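You operate a simulated robot arm through the tools that you are given. There is no shell and no other tool. Be economical: measure what you need, move in short steps, check, and stop when the job is done.

You run a simulated two-armed robot. Do the job below in one go: nothing can be reset, and whatever is moved stays where it is left.

Task
Soak the steel nozzle, then brush its crust off in the black ring.
Fine: hood shut while it turns; end stopped, brush swung out.

It is judged by the outcome, as a careful person would: the job done as asked, and still so three seconds after it is handed in. It fails if anything else is knocked over, pushed out of place, dropped, spilled or broken.

Robot
Two 7-joint arms with two-finger parallel grippers on one trunk, hanging from a carriage that runs on a rail from [-0.005, 0.963] to [0.006, -1.217] (x, y) and turns from -383 to 304 degrees about z. Base frame: it is fixed where the carriage stands at the start and does not move with it; the origin is on the floor, on the carriage's upright axis, x ahead of it, y to its left, z up. Readings come in m, degrees, newtons and seconds.
The left shoulder is at the start at [0.04, 0.161, 1.238], the right one opposite. With the tool pointing down near the work surface each hand reaches from about 0.28 to 0.78 m from the robot's upright axis, wherever it stands, measured 20 degrees to its own side. Places, roughly: blue rinse valve [0.5, -0.9, 1]; blue shaker [0.6, -1.5, 0.9]; blue tap handle [0.8, -0.3, 1]; clear hood [0.8, -0.7, 1]; red drain valve [0.7, -0.3, 1]; seat in the black ring [0.6, -0.7, 0.9]; steel basin [0.7, -0.7, 1]; white air valve [0.6, -0.9, 1]; yellow knob [0.5, -0.3, 0.9]. Payload 4.4 kg a hand.
The tool frame of a hand sits at the grasp point between the pads (the TCP): z along the fingers, y along the line on which they close. The tips reach 0.023 m beyond it. Largest opening 0.094 m; finger width 0.038, thickness 0.01; the body of the gripper, 0.054 by 0.096 m, starts 0.039 m behind the TCP.
Orientation is that of the tool frame in the base frame, as a unit quaternion [x, y, z, w]. With the fingers straight down and closing along the base's y, the tool's x points along the base's -x, its y along +y and its z along -z.

Tools
- The arms move only by the tool step_arm. It takes "left_plan", "right_plan" or both (then of equal length, played together; a hand with none holds still); each is a list of rows, each a list of 7 numbers: the shift along the base's x, y, z in units of 20 mm (1.0 is 20 mm), then the turn, a rotation vector about the base's x, y, z in units of 4 degrees (1.0 is 4 degrees), then the gripper command, from -1 (shut) to 1 (fully open), values between in proportion. In form: [[x, y, z, wx, wy, wz, fingers], ...]. A call has 1 to 12 rows; each row shifts and turns the commanded pose from where the row before left it. A call with a number of a shift or a turn outside -1 to 1 is refused whole. Each row takes 0.2 s and may step no farther than 0.05 m and 8.6 degrees from the row before; otherwise, or with a gripper value out of range, the whole call is refused. Where a pose cannot be reached the arm comes as near as it can. A force on the tool above 40 N (or 10 N above the force at the start of the call, whichever is more), or a blocked arm, ends the call early, and 0.2 s more pass. The fingers move at their own pace (about 0.045 m/s each) and stop on an object; they squeeze with about 30 N. The grip force told is the motor's: it shows also when the fingers shut on nothing. Time passes only in rows, and 0.2 s behind the last, so rows that do not move let the fingers close. It gives the time, the measured TCP pose, the force on the tool (base axes), the opening and the grip force at its end, in the units of the frame above (readings bear some noise), with the torque about the TCP (base axes, N m) and any sound that the robot's microphone picked up, and new pictures: "show" is both (left out), scene, wrist or none (wrist: the cameras of the hands that moved).
- Cameras (640 x 400 px; columns grow to the right, rows downward): "scene" is now at [0.2201, -0.0582, 1.5393]; the picture's right is [-0.70, -0.72, 0.00], its down [-0.46, 0.45, -0.77] and it looks along [0.55, -0.54, -0.64] (base axes); focal length 275 px, centre (320, 200). "left" rides on the left gripper at [0.086, -0.016, -0.074] in its tool frame; the picture's right is [0.18, 0.98, 0.00], its down [-0.58, 0.11, -0.81] and it looks along [-0.79, 0.15, 0.59] (tool axes); focal length 243 px, centre (320, 200). "right" rides on the right gripper at [0.086, 0.016, -0.074] in its tool frame; the picture's right is [-0.18, 0.98, 0.00], its down [-0.58, -0.11, -0.81] and it looks along [-0.79, -0.15, 0.59] (tool axes); focal length 243 px, centre (320, 200). There is no depth. A picture from a camera that has moved, and an enlarged one, comes with that camera's place and axes in the base frame and with its lens.
- move_column(by): slides the trunk up (or, below 0, down) by that many m; the arms and the scene camera ride with it, the base frame stays. It gives what a move gives, with no picture.
- drive_base(legs): drives the robot by 1 to 6 legs, each [ahead, left, turn to the left] in m, m and degrees, along the robot's own axes; the way and the turn of a leg run together, so that a leg with both is an arc; at most 1.5 m and 180 degrees a leg. The arms and the cameras ride along, it lands a little off, and it stops where it bumps. It keeps to its track: a leg is cut to what the track allows. It gives what a move gives, and a new picture of the scene camera.
- pan_tilt(pan, tilt): turns the head with the scene camera to pan (to the left, within 86 degrees either way) and tilt (down, from -29 to 69), counted from straight ahead of the robot. It gives what a move gives, and a new picture of the scene camera.
- enlarge(camera, box): a new picture of the part [left, top, right, bottom] of that camera's present view, enlarged. The clock stands still meanwhile.
- job_done(): hands the job in; it is judged then, once.

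Go step by step. Nothing tells you exact positions but the pictures and the camera data: compare them with the known pose of the tool, close in by small moves and look again before you grip or let go. The budget is 120 turns and 260 pictures, counting those below and the enlarged ones. Unless the task says otherwise, let go and move clear before handing in, and close with one line.

The tools are called after "Emit:" as a command line: name --argument value ..., lists and objects as JSON in quotes. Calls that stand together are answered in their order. step_arm: Moves the arms, as the interface text tells. Its arguments: {"type":"object","properties":{"left_plan":{"type":"array","items":{"type":"array","items":{"type":"number"}}},"right_plan":{"type":"array","items":{"type":"array","items":{"type":"number"}}},"show":{"type":"string","enum":["both","scene","wrist","none"]}},"required":[]} The other tools are called the same way: move_column (by) slides the trunk up or down; drive_base (legs) drives the base; pan_tilt (pan, tilt) turns the head that bears the scene camera; enlarge (camera, box) takes an enlarged picture of a part of a camera's view; job_done () hands the job in.

At the start:

```text
time: 0.0
left_eef_pos: [0.4429, -0.0697, 1.2931]
left_tcp_rot: [0.0, 1.0, 0.0, 0.0]
left_wrist_force: [-0.1, -0.4, 0.2]
left_torque: [-0.01, 0.03, -0.01]
left_opening: 0.0939
left_grip_force: 0.1
right_eef_pos: [0.4303, -0.4535, 1.2904]
right_tcp_rot: [0.0, 1.0, 0.001, -0.001]
right_wrist_force: [0.2, 0.3, 0.8]
right_torque: [0.02, -0.02, -0.02]
right_opening: 0.0942
right_grip_force: 0.0
trunk travel left (down, up): [-0.375, 0.395]
robot x, y, heading: [0.0009, -0.0011, 0.1]
head pan, tilt: [-44.3, 39.9]
```

scene: 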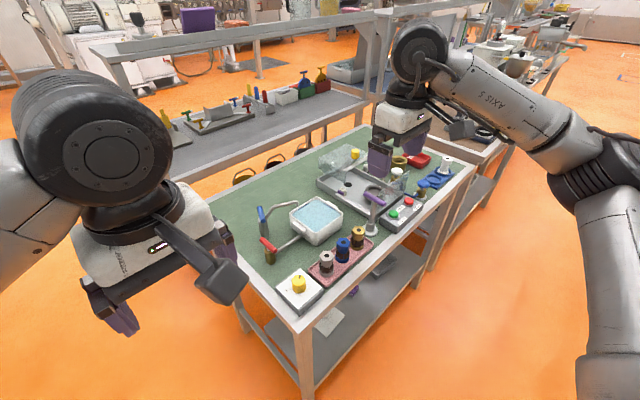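
right: 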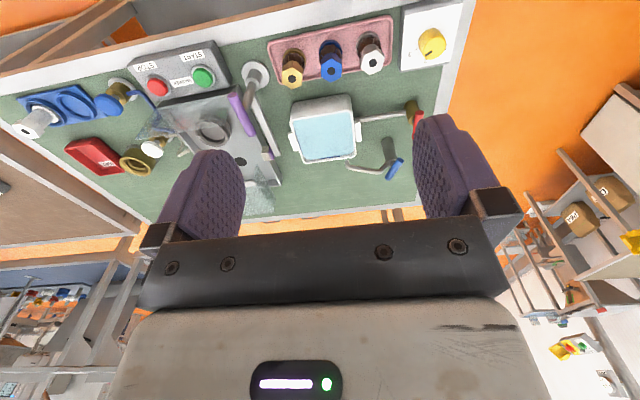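
left: 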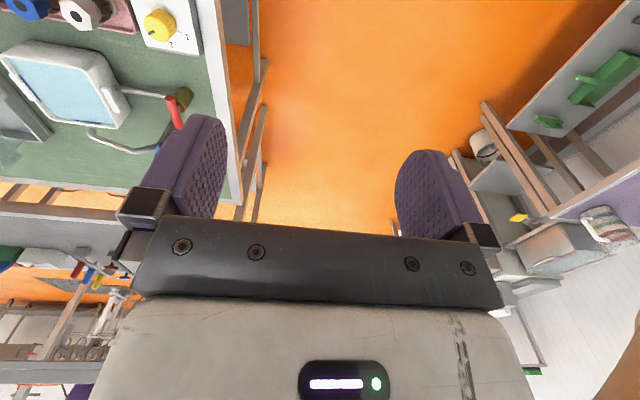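

I see a bench with a yellow knob, a tray of three nozzles (brass, blue, steel), a soak bath, a steel basin with ring and hood, and red/green buttons. I'll look closer first.

Emit:
enlarge --camera "scene" --box '[230, 180, 390, 320]'

Emit:
enlarge --camera "scene" --box '[310, 130, 470, 240]'

Emit:
enlarge --camera "right" --box '[0, 20, 280, 220]'

Emit:
enlarge --camera "right" --box '[230, 0, 480, 200]'

```text
2.86 times, centred on (310, 250) of scene
camera zoom: at [0.2201, -0.0582, 1.5393], right [-0.7, -0.72, 0.0], down [-0.46, 0.45, -0.77], along [0.55, -0.54, -0.64], focal length 786 px, centre (349, 57)
```

zoom: 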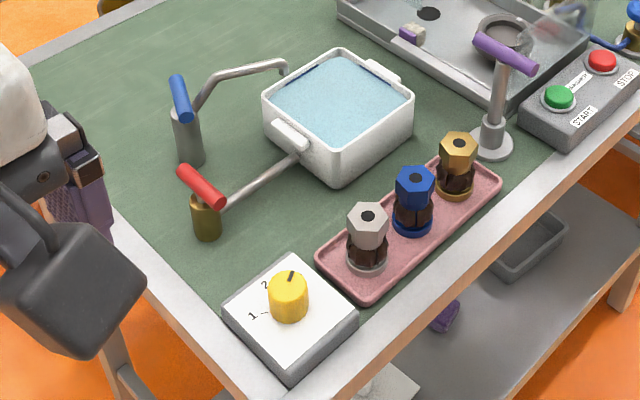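

```text
3.64 times, centred on (390, 185) of scene
camera zoom: at [0.2201, -0.0582, 1.5393], right [-0.7, -0.72, 0.0], down [-0.46, 0.45, -0.77], along [0.55, -0.54, -0.64], focal length 1000 px, centre (66, 254)
```

zoom: 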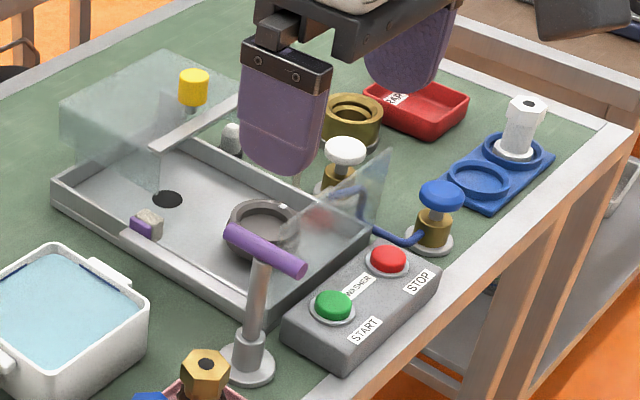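

```text
2.00 times, centred on (140, 120) of right
camera zoom: at [0.3433, -0.4362, 1.3672], right [0.18, 0.98, 0.0], down [0.58, -0.11, 0.81], along [0.79, -0.15, -0.59], focal length 485 px, centre (680, 360)
```

zoom: 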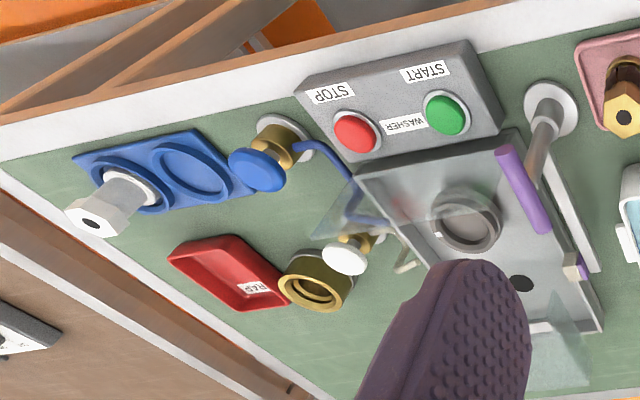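

```text
2.00 times, centred on (355, 100) of right
camera zoom: at [0.3433, -0.4362, 1.3672], right [0.18, 0.98, 0.0], down [0.58, -0.11, 0.81], along [0.79, -0.15, -0.59], focal length 485 px, centre (250, 400)
```

zoom: 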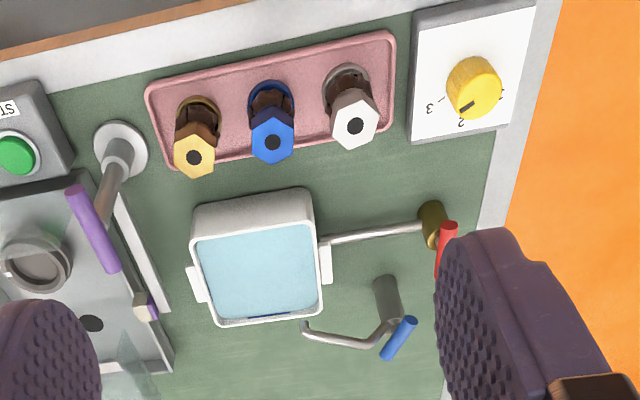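

Emit:
drive_base --legs '[[0, -0.55, 0]]'

Emit:
pan_tilt --pan 0 --tilt 55

```text
time: 3.2
left_eef_pos: [0.4452, -0.621, 1.2936]
left_tcp_rot: [0.0, 1.0, 0.0, 0.0]
left_wrist_force: [-0.2, -0.4, 0.4]
left_torque: [0.03, 0.02, -0.01]
left_opening: 0.094
left_grip_force: 0.0
right_eef_pos: [0.4325, -1.004, 1.2923]
right_tcp_rot: [0.001, 1.0, 0.0, -0.001]
right_wrist_force: [0.3, -0.1, 0.2]
right_torque: [0.0, 0.0, 0.01]
right_opening: 0.094
right_grip_force: 0.1
trunk travel left (down, up): [-0.375, 0.395]
robot x, y, heading: [0.0009, -0.5493, -0.0]
head pan, tilt: [-44.3, 39.9]
camera scene: at [0.2228, -0.6089, 1.5393], right [-0.7, -0.72, 0.0], down [-0.46, 0.45, -0.77], along [0.55, -0.54, -0.64], focal length 275 px, centre (320, 200)
```

scene: 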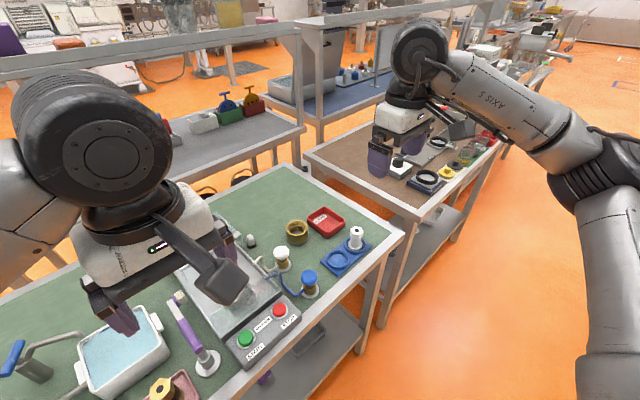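

```text
time: 4.3
left_eef_pos: [0.4462, -0.6202, 1.2927]
left_tcp_rot: [-0.001, 1.0, 0.001, 0.0]
left_wrist_force: [-0.6, 0.3, 0.2]
left_torque: [0.03, 0.04, 0.0]
left_opening: 0.094
left_grip_force: 0.1
right_eef_pos: [0.4321, -1.0036, 1.2932]
right_tcp_rot: [0.002, 1.0, 0.0, 0.0]
right_wrist_force: [0.5, -0.4, -0.5]
right_torque: [-0.01, 0.02, 0.02]
right_opening: 0.0938
right_grip_force: 0.0
trunk travel left (down, up): [-0.375, 0.395]
robot x, y, heading: [0.0021, -0.5544, -0.2]
head pan, tilt: [0.0, 55.0]
camera scene: at [0.2341, -0.5493, 1.5184], right [0.0, -1.0, 0.0], down [-0.82, 0.0, -0.57], along [0.57, 0.0, -0.82], focal length 275 px, centre (320, 200)
```

scene: 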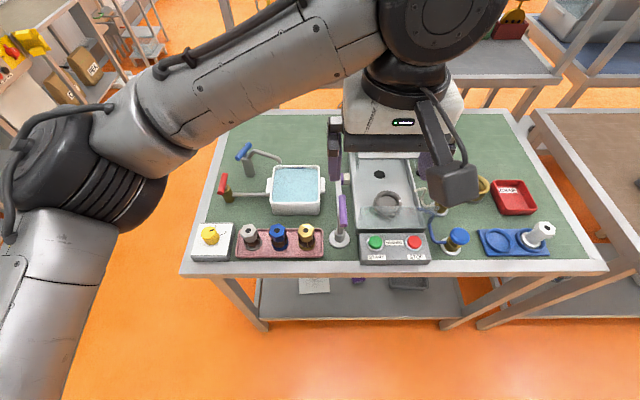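

Good overview. I'll move the left arm aside to the left to uncover the washer.

Emit:
step_arm --left_plan '[[0, 1, 0, 0, 0, 0, 1], [0, 1, 0, 0, 0, 0, 1], [0, 1, 0, 0, 0, 0, 1], [0, 1, 0, 0, 0, 0, 1], [0, 1, 0, 0, 0, 0, 1], [0, 1, 0, 0, 0, 0, 1], [0, 1, 0, 0, 0, 0, 1], [0, 1, 0, 0, 0, 0, 1], [0, 1, 0, 0, 0, 0, 1], [0, 1, 0, 0, 0, 0, 1], [0, 1, 0, 0, 0, 0, 1], [0, 1, 0, 0, 0, 0, 1]]' --show "both"

Emit:
enlarge --camera "scene" --box '[330, 130, 480, 270]'

Emit:
enlarge --camera "scene" --box '[185, 140, 345, 270]'

```text
time: 6.9
left_eef_pos: [0.446, -0.3807, 1.292]
left_tcp_rot: [0.001, 1.0, 0.001, -0.001]
left_wrist_force: [0.2, -0.2, 0.2]
left_torque: [0.01, 0.0, 0.03]
left_opening: 0.0942
left_grip_force: 0.0
right_eef_pos: [0.4327, -1.0048, 1.292]
right_tcp_rot: [0.001, 1.0, 0.0, 0.0]
right_wrist_force: [-0.3, -0.7, 0.7]
right_torque: [-0.01, -0.01, -0.01]
right_opening: 0.0939
right_grip_force: 0.0
trunk travel left (down, up): [-0.375, 0.395]
robot x, y, heading: [0.0042, -0.55, 0.0]
head pan, tilt: [0.0, 55.0]
camera scene: at [0.234, -0.549, 1.5184], right [0.0, -1.0, 0.0], down [-0.82, 0.0, -0.57], along [0.57, 0.0, -0.82], focal length 275 px, centre (320, 200)
camera left: at [0.3588, -0.3963, 1.3669], right [-0.18, 0.98, 0.0], down [0.58, 0.11, 0.81], along [0.79, 0.15, -0.59], focal length 243 px, centre (320, 200)
```

scene: 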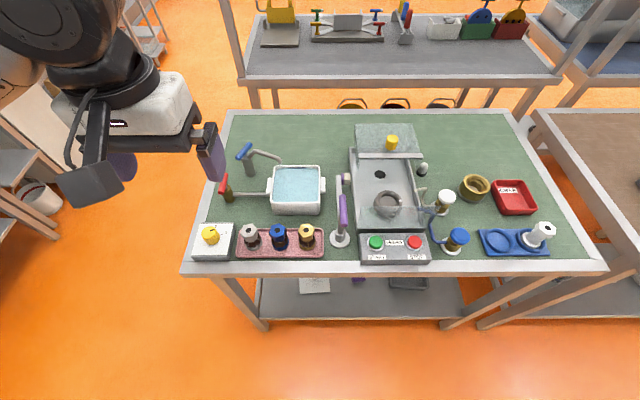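
left: 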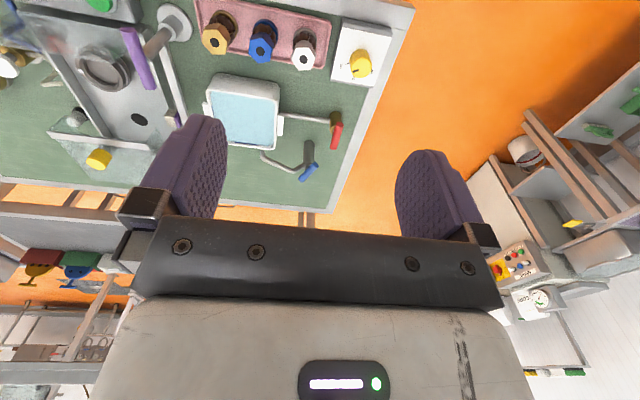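

```text
2.86 times, centred on (405, 200) of scene
camera zoom: at [0.234, -0.549, 1.5184], right [0.0, -1.0, 0.0], down [-0.82, 0.0, -0.57], along [0.57, 0.0, -0.82], focal length 786 px, centre (77, 200)
```

zoom: 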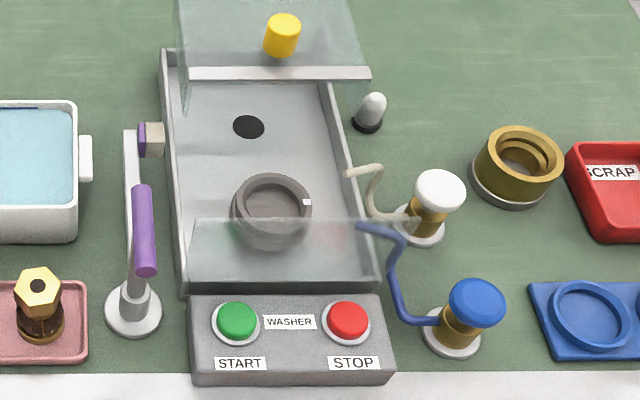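

```text
3.08 times, centred on (265, 205) of scene
camera zoom: at [0.234, -0.549, 1.5184], right [0.0, -1.0, 0.0], down [-0.82, 0.0, -0.57], along [0.57, 0.0, -0.82], focal length 846 px, centre (489, 185)
```

zoom: 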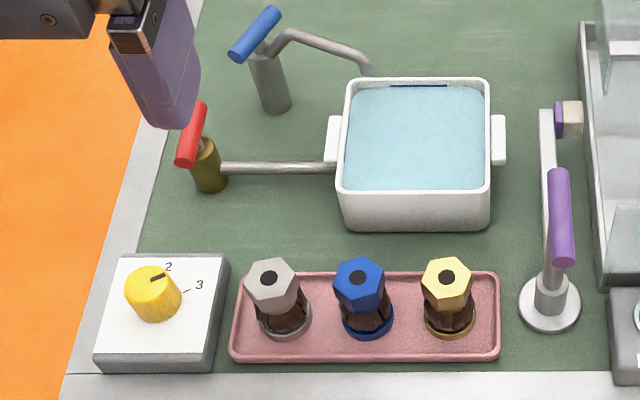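

Emit:
enlarge --camera "left" --box '[190, 0, 420, 140]'

Emit:
enlarge --camera "left" --box '[0, 0, 210, 190]'

Emit:
enlarge --camera "scene" --box '[190, 215, 290, 265]'

```text
2.78 times, centred on (305, 70) of left
camera zoom: at [0.3588, -0.3963, 1.3669], right [-0.18, 0.98, 0.0], down [0.58, 0.11, 0.81], along [0.79, 0.15, -0.59], focal length 675 px, centre (362, 562)
```

zoom: 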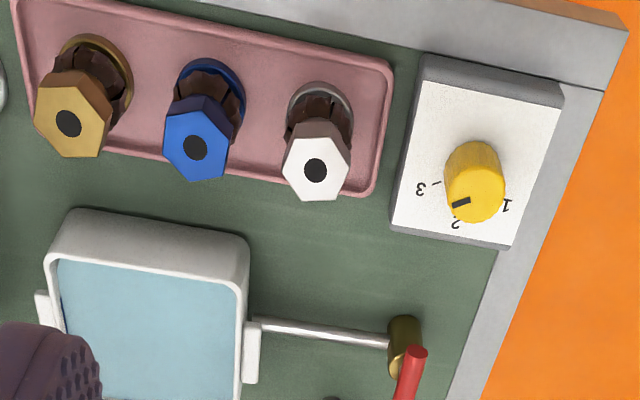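

```text
2.11 times, centred on (105, 95) of left
camera zoom: at [0.3588, -0.3963, 1.3669], right [-0.18, 0.98, 0.0], down [0.58, 0.11, 0.81], along [0.79, 0.15, -0.59], focal length 511 px, centre (773, 421)
```

zoom: 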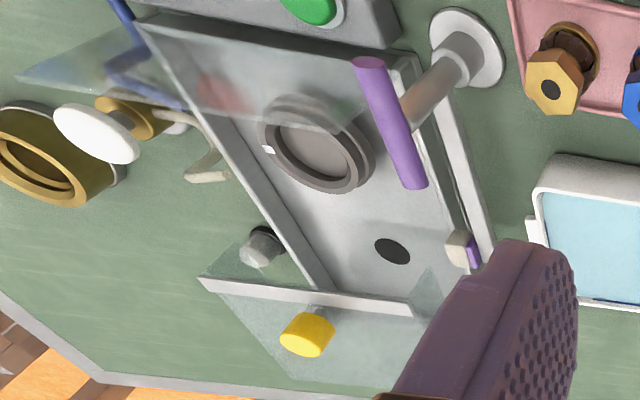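

```text
6.40 times, centred on (240, 240) of scene
camera zoom: at [0.234, -0.549, 1.5184], right [0.0, -1.0, 0.0], down [-0.82, 0.0, -0.57], along [0.57, 0.0, -0.82], focal length 1760 px, centre (832, -56)
```

zoom: 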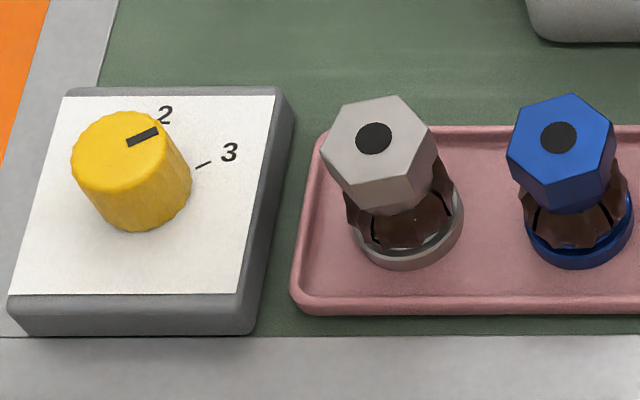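

Emit:
move_column --by -0.15

Emit:
pan_tilt --pan -15 --tilt 40

Emit:
enlarge --camera "scene" --box '[240, 100, 420, 260]'

Emit:
enlarge --camera "left" --box '[0, 0, 220, 200]'

Emit:
enlarge --camera "right" --box '[320, 0, 640, 200]'

```text
time: 8.6
left_eef_pos: [0.4464, -0.3808, 1.1416]
left_tcp_rot: [0.002, 1.0, 0.0, 0.0]
left_wrist_force: [0.1, 0.3, -0.6]
left_torque: [-0.05, -0.03, -0.01]
left_opening: 0.0942
left_grip_force: 0.1
right_eef_pos: [0.4322, -1.0044, 1.1417]
right_tcp_rot: [0.001, 1.0, 0.0, 0.0]
right_wrist_force: [-0.2, 0.6, -0.2]
right_torque: [-0.03, -0.03, 0.01]
right_opening: 0.0943
right_grip_force: 0.0
trunk travel left (down, up): [-0.225, 0.545]
robot x, y, heading: [0.0012, -0.5501, 0.0]
head pan, tilt: [0.0, 55.0]
```

```text
time: 9.4
left_eef_pos: [0.4443, -0.3801, 1.1409]
left_tcp_rot: [0.0, 1.0, 0.0, 0.001]
left_wrist_force: [0.5, -0.6, -0.5]
left_torque: [-0.01, 0.01, 0.0]
left_opening: 0.094
left_grip_force: 0.0
right_eef_pos: [0.4322, -1.0032, 1.1426]
right_tcp_rot: [0.0, 1.0, 0.0, -0.001]
right_wrist_force: [0.5, -0.8, 0.3]
right_torque: [-0.02, 0.0, -0.01]
right_opening: 0.0941
right_grip_force: 0.1
trunk travel left (down, up): [-0.225, 0.545]
robot x, y, heading: [0.0033, -0.5498, 0.0]
head pan, tilt: [-15.0, 40.0]
camera scene: at [0.244, -0.5712, 1.389], right [-0.26, -0.97, 0.0], down [-0.62, 0.17, -0.77], along [0.74, -0.2, -0.64], focal length 275 px, centre (320, 200)
```

scene: 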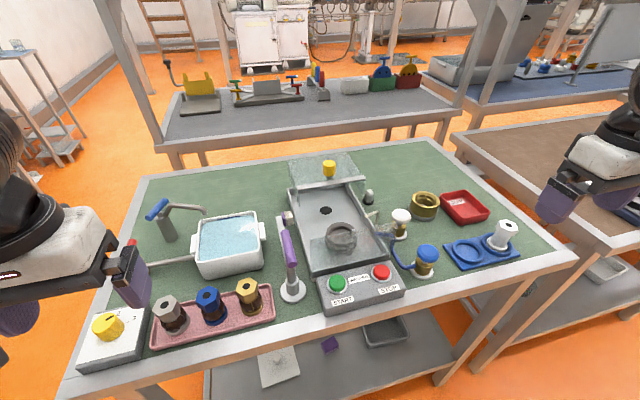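

```text
2.50 times, centred on (330, 180) of scene
camera zoom: at [0.244, -0.5712, 1.389], right [-0.26, -0.97, 0.0], down [-0.62, 0.17, -0.77], along [0.74, -0.2, -0.64], focal length 688 px, centre (295, 250)
```

zoom: 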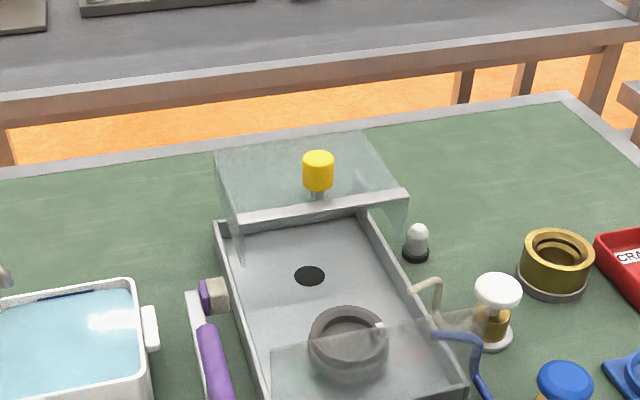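

```text
2.00 times, centred on (110, 100) of left
camera zoom: at [0.3589, -0.3969, 1.2168], right [-0.18, 0.98, 0.0], down [0.58, 0.11, 0.81], along [0.79, 0.15, -0.59], focal length 485 px, centre (740, 400)
```

zoom: 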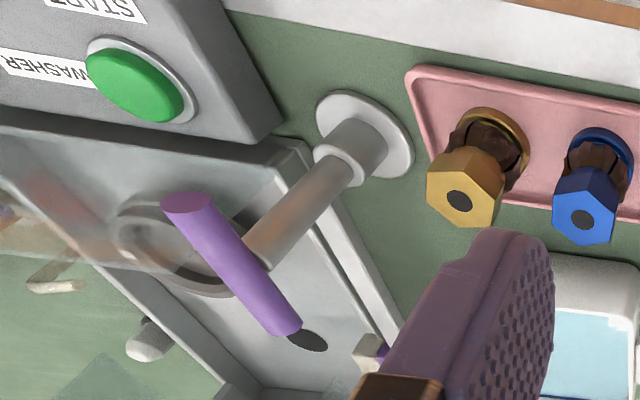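

```text
2.00 times, centred on (480, 100) of right
camera zoom: at [0.3456, -0.9867, 1.2172], right [0.19, 0.98, 0.0], down [0.58, -0.11, 0.81], along [0.79, -0.15, -0.59], focal length 485 px, centre (0, 400)
```

zoom: 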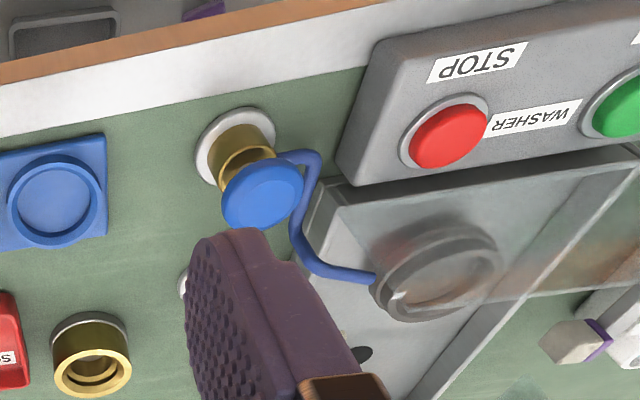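

The hood is a sliding box with a yellow knob, and the brush is on a post with a purple handle. I'll bring the left hand over the steel nozzle (about 0.535, -0.390), aligned to its flats.

Emit:
step_arm --left_plan '[[0.9, -0.1, 0, 0, 0, -1, 0.3], [0.9, -0.1, 0, 0, 0, -1, 0.3], [0.9, -0.1, 0, 0, 0, -1, 0.3], [0.9, -0.1, -0.6, 0, 0, -1, 0.3], [0.9, -0.1, -1, 0, 0, -1, 0.3], [0, 0, -1, 0, 0, 0, 0.3], [0, 0, 0, 0, 0, 0, 0.3]]'

Emit:
pan_tilt --pan 10 --tilt 50

Emit:
enlarge --camera "left" --box '[180, 60, 460, 260]'

```text
time: 11.0
left_eef_pos: [0.5385, -0.3895, 1.0906]
left_tcp_rot: [0.174, 0.985, -0.001, 0.002]
left_wrist_force: [-0.6, 0.1, 0.4]
left_torque: [-0.02, 0.0, 0.01]
left_opening: 0.0615
left_grip_force: 0.1
right_eef_pos: [0.4343, -1.0034, 1.1426]
right_tcp_rot: [0.001, 1.0, 0.0, 0.0]
right_wrist_force: [0.1, -0.2, 0.2]
right_torque: [-0.03, -0.03, 0.0]
right_opening: 0.0941
right_grip_force: 0.2
trunk travel left (down, up): [-0.225, 0.545]
robot x, y, heading: [0.0066, -0.553, 0.1]
head pan, tilt: [-15.0, 40.0]
camera scene: at [0.2443, -0.5712, 1.3892], right [-0.26, -0.97, 0.0], down [-0.62, 0.17, -0.77], along [0.74, -0.2, -0.64], focal length 275 px, centre (320, 200)
camera left: at [0.4499, -0.3755, 1.1652], right [0.16, 0.99, 0.0], down [0.58, -0.1, 0.81], along [0.8, -0.13, -0.59], focal length 243 px, centre (320, 200)
```

scene: 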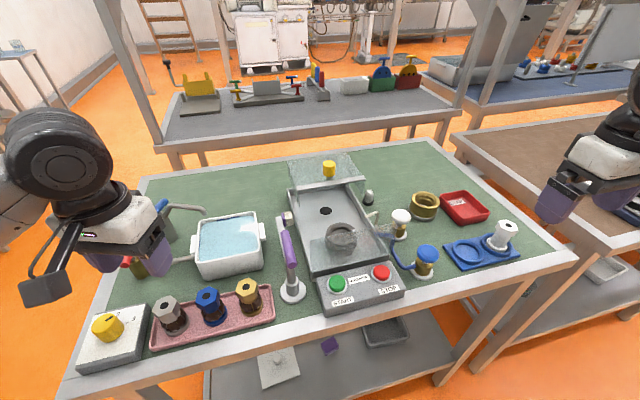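
left: 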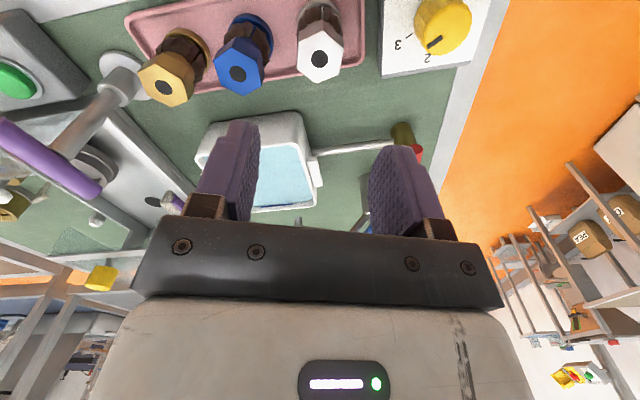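

```text
time: 11.9
left_eef_pos: [0.5373, -0.3881, 1.09]
left_tcp_rot: [0.174, 0.985, -0.001, 0.0]
left_wrist_force: [0.5, 0.0, -1.0]
left_torque: [-0.03, 0.01, -0.04]
left_opening: 0.0611
left_grip_force: 0.0
right_eef_pos: [0.4337, -1.0038, 1.1424]
right_tcp_rot: [0.001, 1.0, -0.001, -0.001]
right_wrist_force: [-0.7, 0.7, 0.0]
right_torque: [-0.01, 0.01, 0.01]
right_opening: 0.094
right_grip_force: 0.2
trunk travel left (down, up): [-0.225, 0.545]
robot x, y, heading: [0.003, -0.55, -0.1]
head pan, tilt: [10.0, 50.0]
camera scene: at [0.2379, -0.5359, 1.3749], right [0.17, -0.99, 0.0], down [-0.75, -0.13, -0.64], along [0.63, 0.11, -0.77], focal length 275 px, centre (320, 200)
```

scene: 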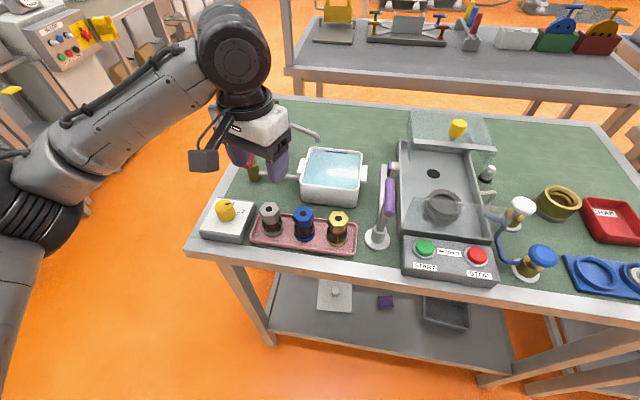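

```text
2.00 times, centred on (320, 160) of left
camera zoom: at [0.4496, -0.3755, 1.1652], right [0.16, 0.99, 0.0], down [0.58, -0.1, 0.81], along [0.8, -0.13, -0.59], focal length 485 px, centre (320, 280)
```

zoom: 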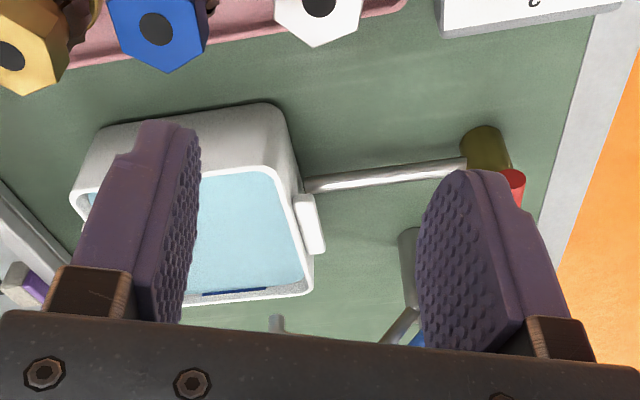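

Emit:
step_arm --left_plan '[[-0.2, 0, -1, 0, 0, 0, 0.3], [0, 0, -1, 0, 0, 0, 0.3], [0, 0, -1, 0, 0, 0, 0.3], [0, 0, -1, 0, 0, 0, 0.3], [0, 0, -1, 0, 0, 0, 0.3]]'

Emit:
enlarge --camera "scene" --box '[200, 160, 360, 260]'

Emit:
enlarge --camera "left" --box '[180, 0, 460, 200]'

```text
time: 13.1
left_eef_pos: [0.5315, -0.3894, 0.9904]
left_tcp_rot: [0.175, 0.985, 0.0, 0.001]
left_wrist_force: [-0.7, -0.1, -0.4]
left_torque: [-0.01, 0.01, 0.01]
left_opening: 0.061
left_grip_force: 0.0
right_eef_pos: [0.4321, -1.0039, 1.1416]
right_tcp_rot: [0.001, 1.0, -0.001, -0.001]
right_wrist_force: [0.3, 0.4, 0.5]
right_torque: [0.01, -0.02, 0.01]
right_opening: 0.0943
right_grip_force: 0.0
trunk travel left (down, up): [-0.225, 0.545]
robot x, y, heading: [0.0027, -0.551, -0.4]
head pan, tilt: [10.0, 50.0]
camera scene: at [0.2376, -0.5359, 1.3749], right [0.17, -0.98, 0.0], down [-0.75, -0.13, -0.64], along [0.63, 0.11, -0.77], focal length 275 px, centre (320, 200)
camera left: at [0.4436, -0.376, 1.0649], right [0.16, 0.99, 0.0], down [0.58, -0.1, 0.81], along [0.8, -0.13, -0.59], focal length 243 px, centre (320, 200)
```

scene: 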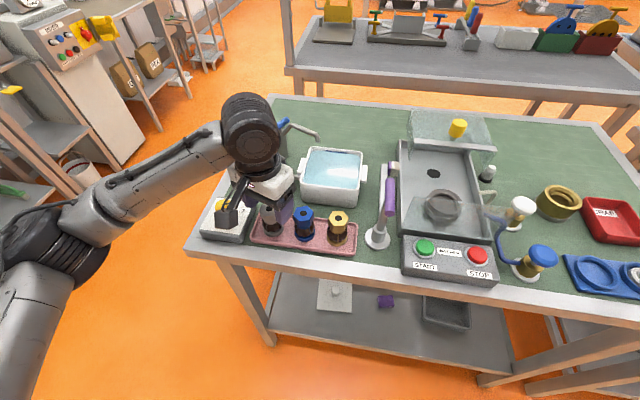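
left: 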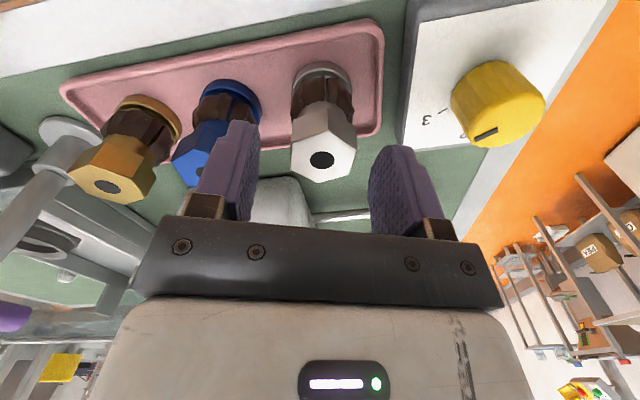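

```text
4.00 times, centred on (280, 210) of scene
camera zoom: at [0.2376, -0.5359, 1.3749], right [0.17, -0.98, 0.0], down [-0.75, -0.13, -0.64], along [0.63, 0.11, -0.77], focal length 1100 px, centre (480, 160)
```

zoom: 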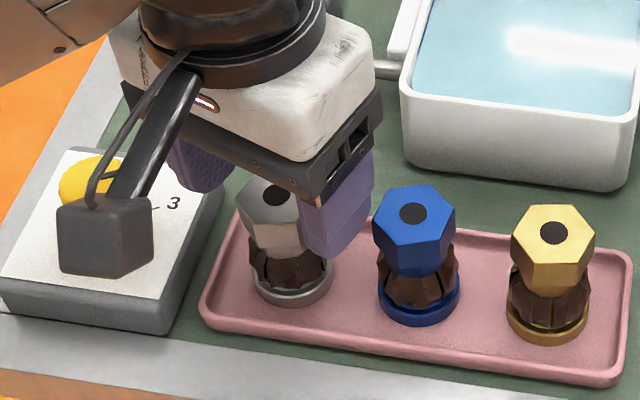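

```text
2.00 times, centred on (320, 100) of left
camera zoom: at [0.4436, -0.376, 1.0649], right [0.16, 0.99, 0.0], down [0.58, -0.1, 0.81], along [0.8, -0.13, -0.59], focal length 485 px, centre (320, 400)
```

zoom: 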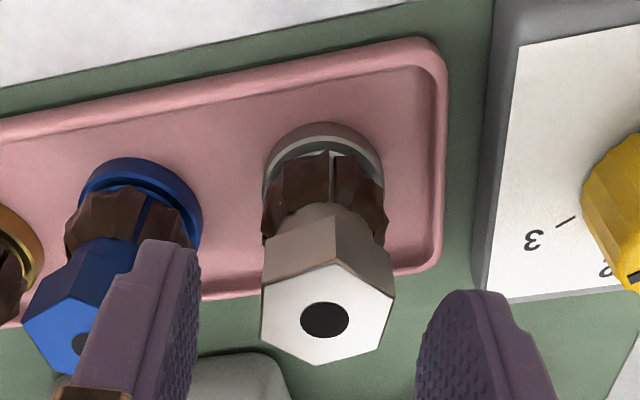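

Emit:
step_arm --left_plan '[[0.15, 0, -0.7, 0, 0, 0, 0.3], [0, 0, -0.7, 0, 0, 0, 0.3], [0, 0, 0, 0, 0, 0, 0.3], [0, 0, 0, 0, 0, 0, -1], [0, 0, 0, 0, 0, 0, -1], [0, 0, 0, 0, 0, 0, -1], [0, 0, 0, 0, 0, 0, -1]]'

Emit:
enlarge --camera "left" --box '[180, 0, 460, 200]'

```text
time: 13.7
left_eef_pos: [0.5342, -0.3895, 0.9726]
left_tcp_rot: [0.175, 0.985, -0.004, 0.009]
left_wrist_force: [-4.5, 1.8, 14.6]
left_torque: [-0.63, -0.02, -0.17]
left_opening: 0.061
left_grip_force: 0.0
right_eef_pos: [0.4333, -1.0007, 1.1411]
right_tcp_rot: [0.0, 1.0, 0.0, 0.001]
right_wrist_force: [0.4, 0.6, -0.7]
right_torque: [0.01, 0.0, 0.0]
right_opening: 0.0942
right_grip_force: 0.0
trunk travel left (down, up): [-0.225, 0.545]
robot x, y, heading: [0.0016, -0.5502, -0.1]
head pan, tilt: [10.0, 50.0]
stopped in row 3 (left hand): the force on the tool passed its limit at 50 N (the readings are from after the stop); the commanded pose is now the measured one
camera scene: at [0.2378, -0.5356, 1.375], right [0.17, -0.98, 0.0], down [-0.75, -0.13, -0.64], along [0.63, 0.11, -0.77], focal length 275 px, centre (320, 200)
camera left: at [0.4467, -0.3749, 1.0465], right [0.17, 0.99, -0.01], down [0.57, -0.09, 0.82], along [0.8, -0.14, -0.58], focal length 243 px, centre (320, 200)
```

scene: 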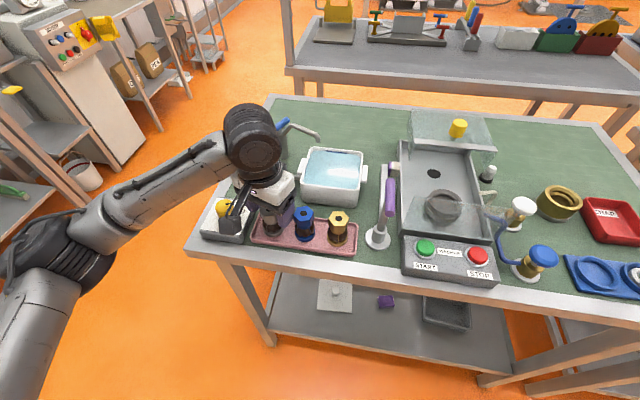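
left: 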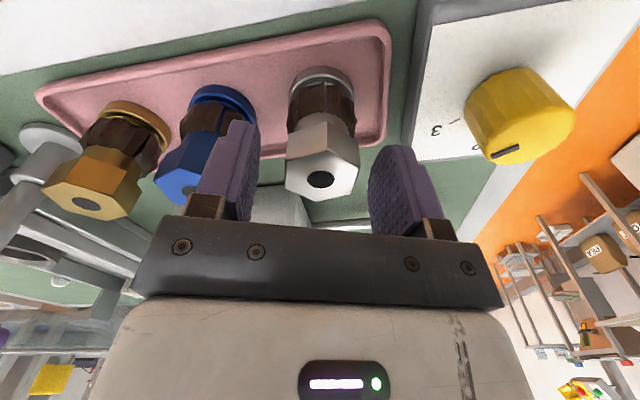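

```text
2.00 times, centred on (320, 100) of left
camera zoom: at [0.4467, -0.3749, 1.0465], right [0.17, 0.99, -0.01], down [0.57, -0.09, 0.82], along [0.8, -0.14, -0.58], focal length 485 px, centre (320, 400)
```

zoom: 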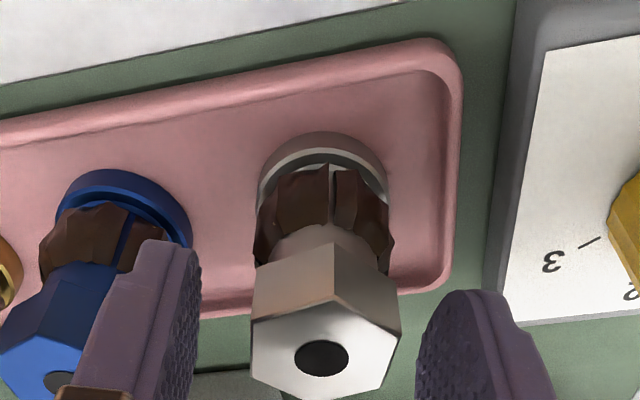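

Contact stopped the descent, probably the finger on the blue nozzle's rim. I'll back up, narrow the opening and inspect.

Emit:
step_arm --left_plan '[[0, 0, 1, 0, 0, 0, 0.3], [0, 0, 1, 0, 0, 0, -0.02], [0, 0, 0, 0, 0, 0, -0.02]]'

Emit:
enlarge --camera "scene" --box '[200, 160, 360, 260]'

Emit:
enlarge --camera "left" --box '[180, 0, 460, 200]'

```text
time: 14.5
left_eef_pos: [0.5335, -0.3909, 1.01]
left_tcp_rot: [0.174, 0.985, -0.004, 0.006]
left_wrist_force: [0.2, -0.2, 0.3]
left_torque: [0.03, 0.02, 0.01]
left_opening: 0.046
left_grip_force: 0.0
right_eef_pos: [0.4332, -1.0031, 1.1421]
right_tcp_rot: [0.0, 1.0, 0.0, 0.001]
right_wrist_force: [0.0, 0.6, -0.2]
right_torque: [0.0, 0.0, -0.04]
right_opening: 0.0942
right_grip_force: 0.2
trunk travel left (down, up): [-0.225, 0.545]
robot x, y, heading: [0.0015, -0.5487, 0.0]
head pan, tilt: [10.0, 50.0]
camera scene: at [0.2377, -0.5359, 1.3749], right [0.17, -0.98, 0.0], down [-0.75, -0.13, -0.64], along [0.63, 0.11, -0.77], focal length 275 px, centre (320, 200)
camera left: at [0.4458, -0.3764, 1.0842], right [0.17, 0.99, -0.01], down [0.57, -0.09, 0.81], along [0.8, -0.14, -0.58], focal length 243 px, centre (320, 200)
```

scene: 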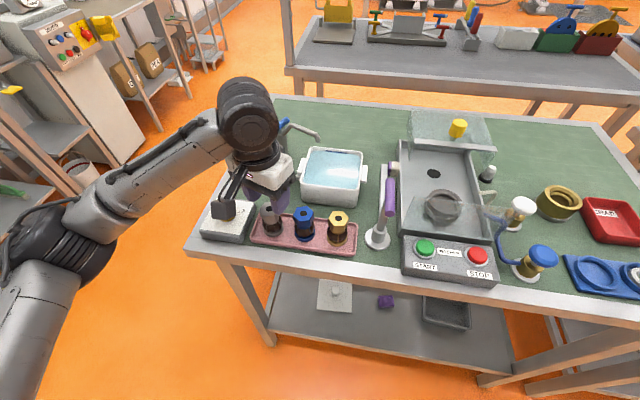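
left: 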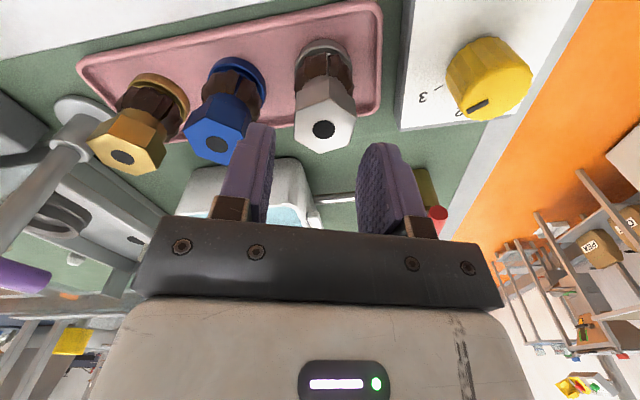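

```text
4.00 times, centred on (280, 210) of scene
camera zoom: at [0.2377, -0.5359, 1.3749], right [0.17, -0.98, 0.0], down [-0.75, -0.13, -0.64], along [0.63, 0.11, -0.77], focal length 1100 px, centre (480, 160)
```

zoom: 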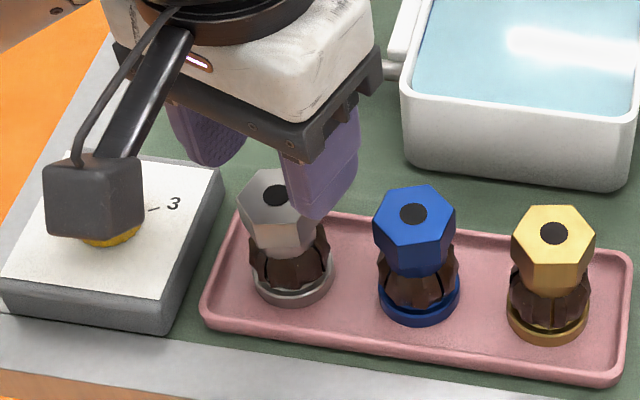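

```text
2.00 times, centred on (320, 100) of left
camera zoom: at [0.4458, -0.3764, 1.0842], right [0.17, 0.99, -0.01], down [0.57, -0.09, 0.81], along [0.8, -0.14, -0.58], focal length 485 px, centre (320, 400)
```

zoom: 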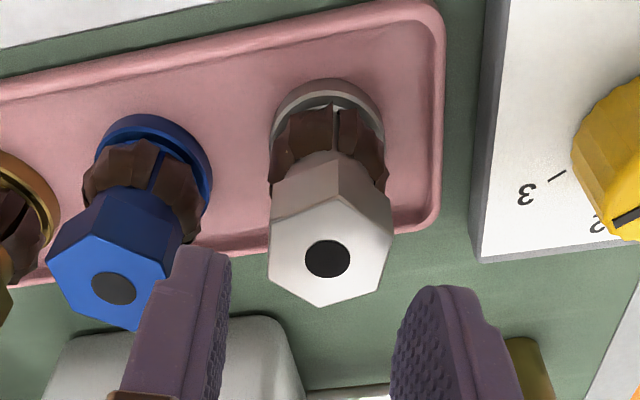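

Emit:
step_arm --left_plan '[[0.1, 0, -0.8, 0, 0, 0, -0.02], [0, 0, -0.8, 0, 0, 0, -0.02], [0, 0, -0.4, 0, 0, 0, -0.02], [0, 0, -0.4, 0, 0, 0, -0.02], [0, 0, 0, 0, 0, 0, -1], [0, 0, 0, 0, 0, 0, -1], [0, 0, 0, 0, 0, 0, -1]]'

Emit:
enlarge --camera "left" --box '[180, 0, 460, 200]'

```text
time: 16.1
left_eef_pos: [0.5374, -0.3889, 0.9615]
left_tcp_rot: [0.175, 0.985, -0.004, 0.008]
left_wrist_force: [-1.0, -0.3, -0.3]
left_torque: [0.01, -0.03, 0.0]
left_opening: 0.0337
left_grip_force: 30.1
right_eef_pos: [0.4325, -1.0033, 1.1415]
right_tcp_rot: [0.0, 1.0, 0.0, -0.001]
right_wrist_force: [-0.6, 0.1, -0.4]
right_torque: [-0.03, -0.01, 0.0]
right_opening: 0.094
right_grip_force: 0.0
trunk travel left (down, up): [-0.225, 0.545]
robot x, y, heading: [-0.0003, -0.5496, -0.0]
head pan, tilt: [10.0, 50.0]
camera scene: at [0.2378, -0.5359, 1.3749], right [0.17, -0.98, 0.0], down [-0.75, -0.13, -0.64], along [0.63, 0.11, -0.77], focal length 275 px, centre (320, 200)
camera left: at [0.4483, -0.3745, 1.0362], right [0.17, 0.99, -0.01], down [0.57, -0.09, 0.81], along [0.8, -0.14, -0.58], focal length 243 px, centre (320, 200)
```

scene: 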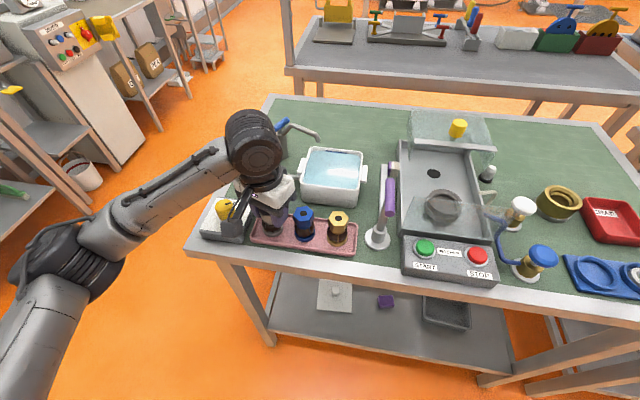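
left: 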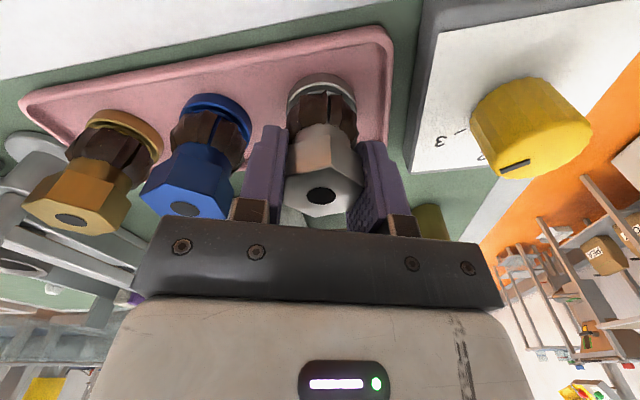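

```text
2.00 times, centred on (320, 100) of left
camera zoom: at [0.4483, -0.3745, 1.0362], right [0.17, 0.99, -0.01], down [0.57, -0.09, 0.81], along [0.8, -0.14, -0.58], focal length 485 px, centre (320, 400)
```

zoom: 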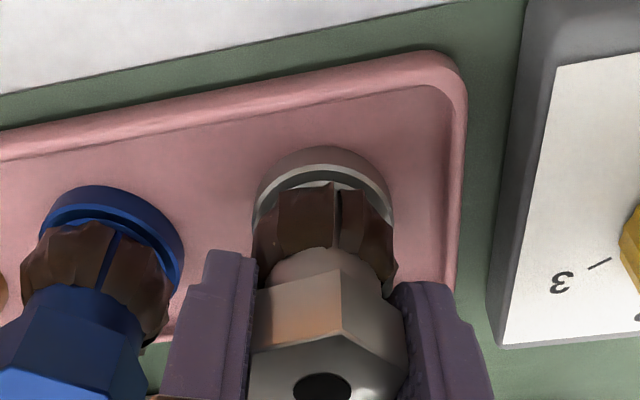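

Emit:
step_arm --left_plan '[[0, 0, 0.5, 0, 0, 0, -1], [0, 0, 1, 0, 0, 0, -1], [0, 0, 1, 0, 0, 0, -1], [0, 0, 1, 0, 0, 0, -1], [0, 0, 1, 0, 0, 0, -1], [0, 0, 1, 0, 0, 0, -1], [0.98, -0.84, 0, 0, 0, 0, -1], [0.98, -0.84, 0, 0, 0, 0, -1], [0.98, -0.84, 0, 0, 0, 0, -1], [0.98, -0.84, 0, 0, 0, 0, -1], [0.98, -0.84, 0, 0, 0, 0, -1], [0.98, -0.84, 0, 0, 0, 0, -1]]'

Emit:
enlarge --camera "scene" --box '[240, 90, 400, 260]'

```text
time: 18.7
left_eef_pos: [0.6558, -0.4928, 1.074]
left_tcp_rot: [0.174, 0.985, -0.003, 0.008]
left_wrist_force: [-0.2, -0.3, -1.5]
left_torque: [0.0, -0.01, 0.0]
left_opening: 0.0333
left_grip_force: 30.3
right_eef_pos: [0.4337, -1.0035, 1.1423]
right_tcp_rot: [0.0, 1.0, 0.0, 0.0]
right_wrist_force: [-0.4, 0.6, -0.1]
right_torque: [0.0, 0.0, -0.01]
right_opening: 0.0939
right_grip_force: 0.1
trunk travel left (down, up): [-0.225, 0.545]
robot x, y, heading: [0.0051, -0.5528, 0.0]
head pan, tilt: [10.0, 50.0]
camera scene: at [0.2378, -0.5366, 1.3749], right [0.17, -0.98, 0.0], down [-0.75, -0.13, -0.64], along [0.63, 0.11, -0.77], focal length 275 px, centre (320, 200)
camera left: at [0.5669, -0.4787, 1.1475], right [0.16, 0.99, -0.01], down [0.57, -0.09, 0.81], along [0.8, -0.14, -0.58], focal length 243 px, centre (320, 200)
```

scene: 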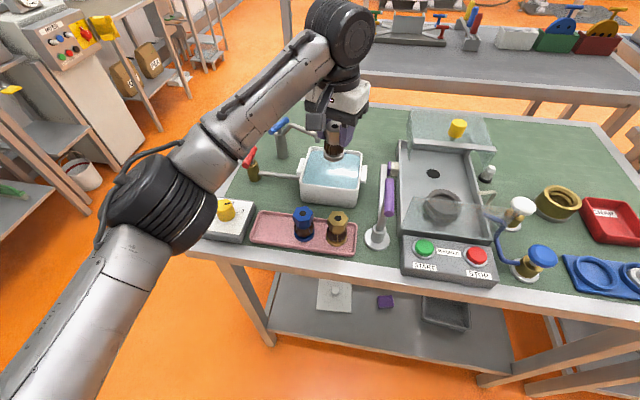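
left: 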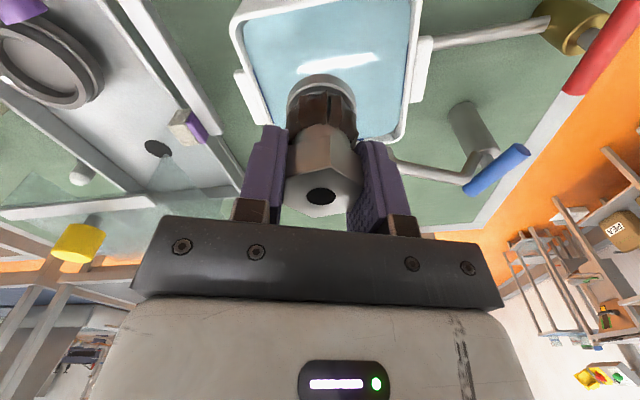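

```text
2.35 times, centred on (320, 175) of scene
camera zoom: at [0.2378, -0.5366, 1.3749], right [0.17, -0.98, 0.0], down [-0.75, -0.13, -0.64], along [0.63, 0.11, -0.77], focal length 647 px, centre (320, 259)
```

zoom: 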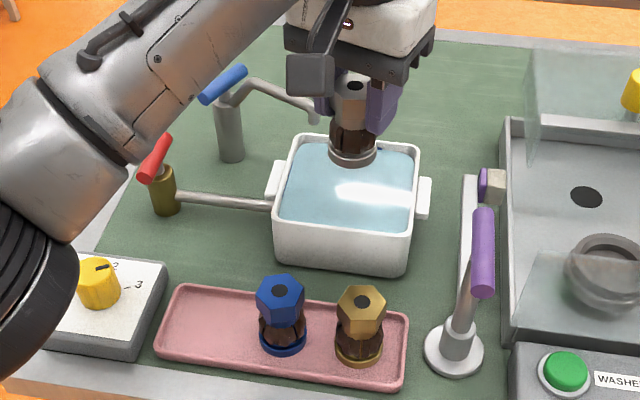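

Emit:
step_arm --left_plan '[[-0.4, 0, -1, 0, 0, 0, -1], [0, 0, -1, 0, 0, 0, -1], [0, 0, -1, 0, 0, 0, -1], [0, 0, -0.8, 0, 0, 0, -1], [0, 0, -0.6, 0, 0, 0, -1], [0, 0, -0.4, 0, 0, 0, -1], [0, 0, -0.4, 0, 0, 0, -1], [0, 0, 0, 0, 0, 0, -1]]'

Emit:
enlarge --camera "scene" --box '[270, 90, 390, 210]'

Emit:
enlarge --camera "left" --box '[180, 0, 460, 240]'

```text
time: 20.5
left_eef_pos: [0.6474, -0.4898, 0.9683]
left_tcp_rot: [0.175, 0.985, -0.004, 0.008]
left_wrist_force: [0.3, -0.5, -2.8]
left_torque: [-0.01, 0.02, -0.04]
left_opening: 0.0334
left_grip_force: 30.1
right_eef_pos: [0.4325, -1.0038, 1.1418]
right_tcp_rot: [0.0, 1.0, 0.0, -0.001]
right_wrist_force: [0.1, -0.3, -0.5]
right_torque: [0.0, 0.02, 0.01]
right_opening: 0.0941
right_grip_force: 0.2
trunk travel left (down, up): [-0.225, 0.545]
robot x, y, heading: [0.0056, -0.5476, 0.1]
head pan, tilt: [10.0, 50.0]
camera scene: at [0.2378, -0.5358, 1.3749], right [0.17, -0.98, 0.0], down [-0.75, -0.13, -0.64], along [0.63, 0.11, -0.77], focal length 275 px, centre (320, 200)
camera left: at [0.5587, -0.4751, 1.0425], right [0.17, 0.99, -0.01], down [0.57, -0.09, 0.81], along [0.8, -0.14, -0.58], focal length 243 px, centre (320, 200)
```

scene: 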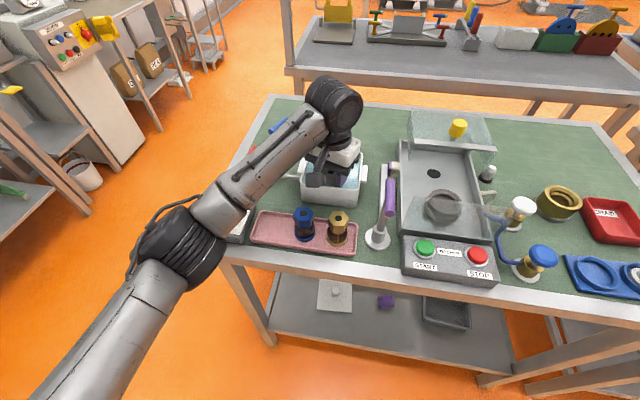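
left: 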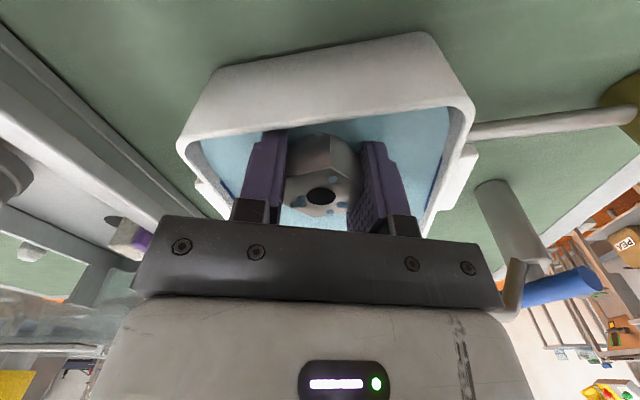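

```text
3.33 times, centred on (330, 150) of scene
camera zoom: at [0.2378, -0.5358, 1.3749], right [0.17, -0.98, 0.0], down [-0.75, -0.13, -0.64], along [0.63, 0.11, -0.77], focal length 917 px, centre (287, 367)
```

zoom: 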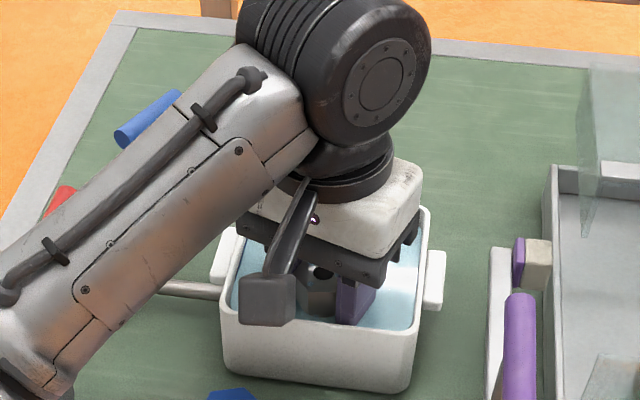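

```text
1.67 times, centred on (320, 120) of left
camera zoom: at [0.5587, -0.4751, 1.0425], right [0.17, 0.99, -0.01], down [0.57, -0.09, 0.81], along [0.8, -0.14, -0.58], focal length 404 px, centre (320, 333)
```

zoom: 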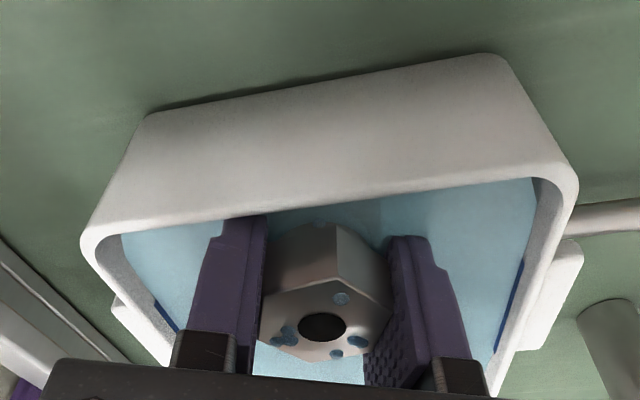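

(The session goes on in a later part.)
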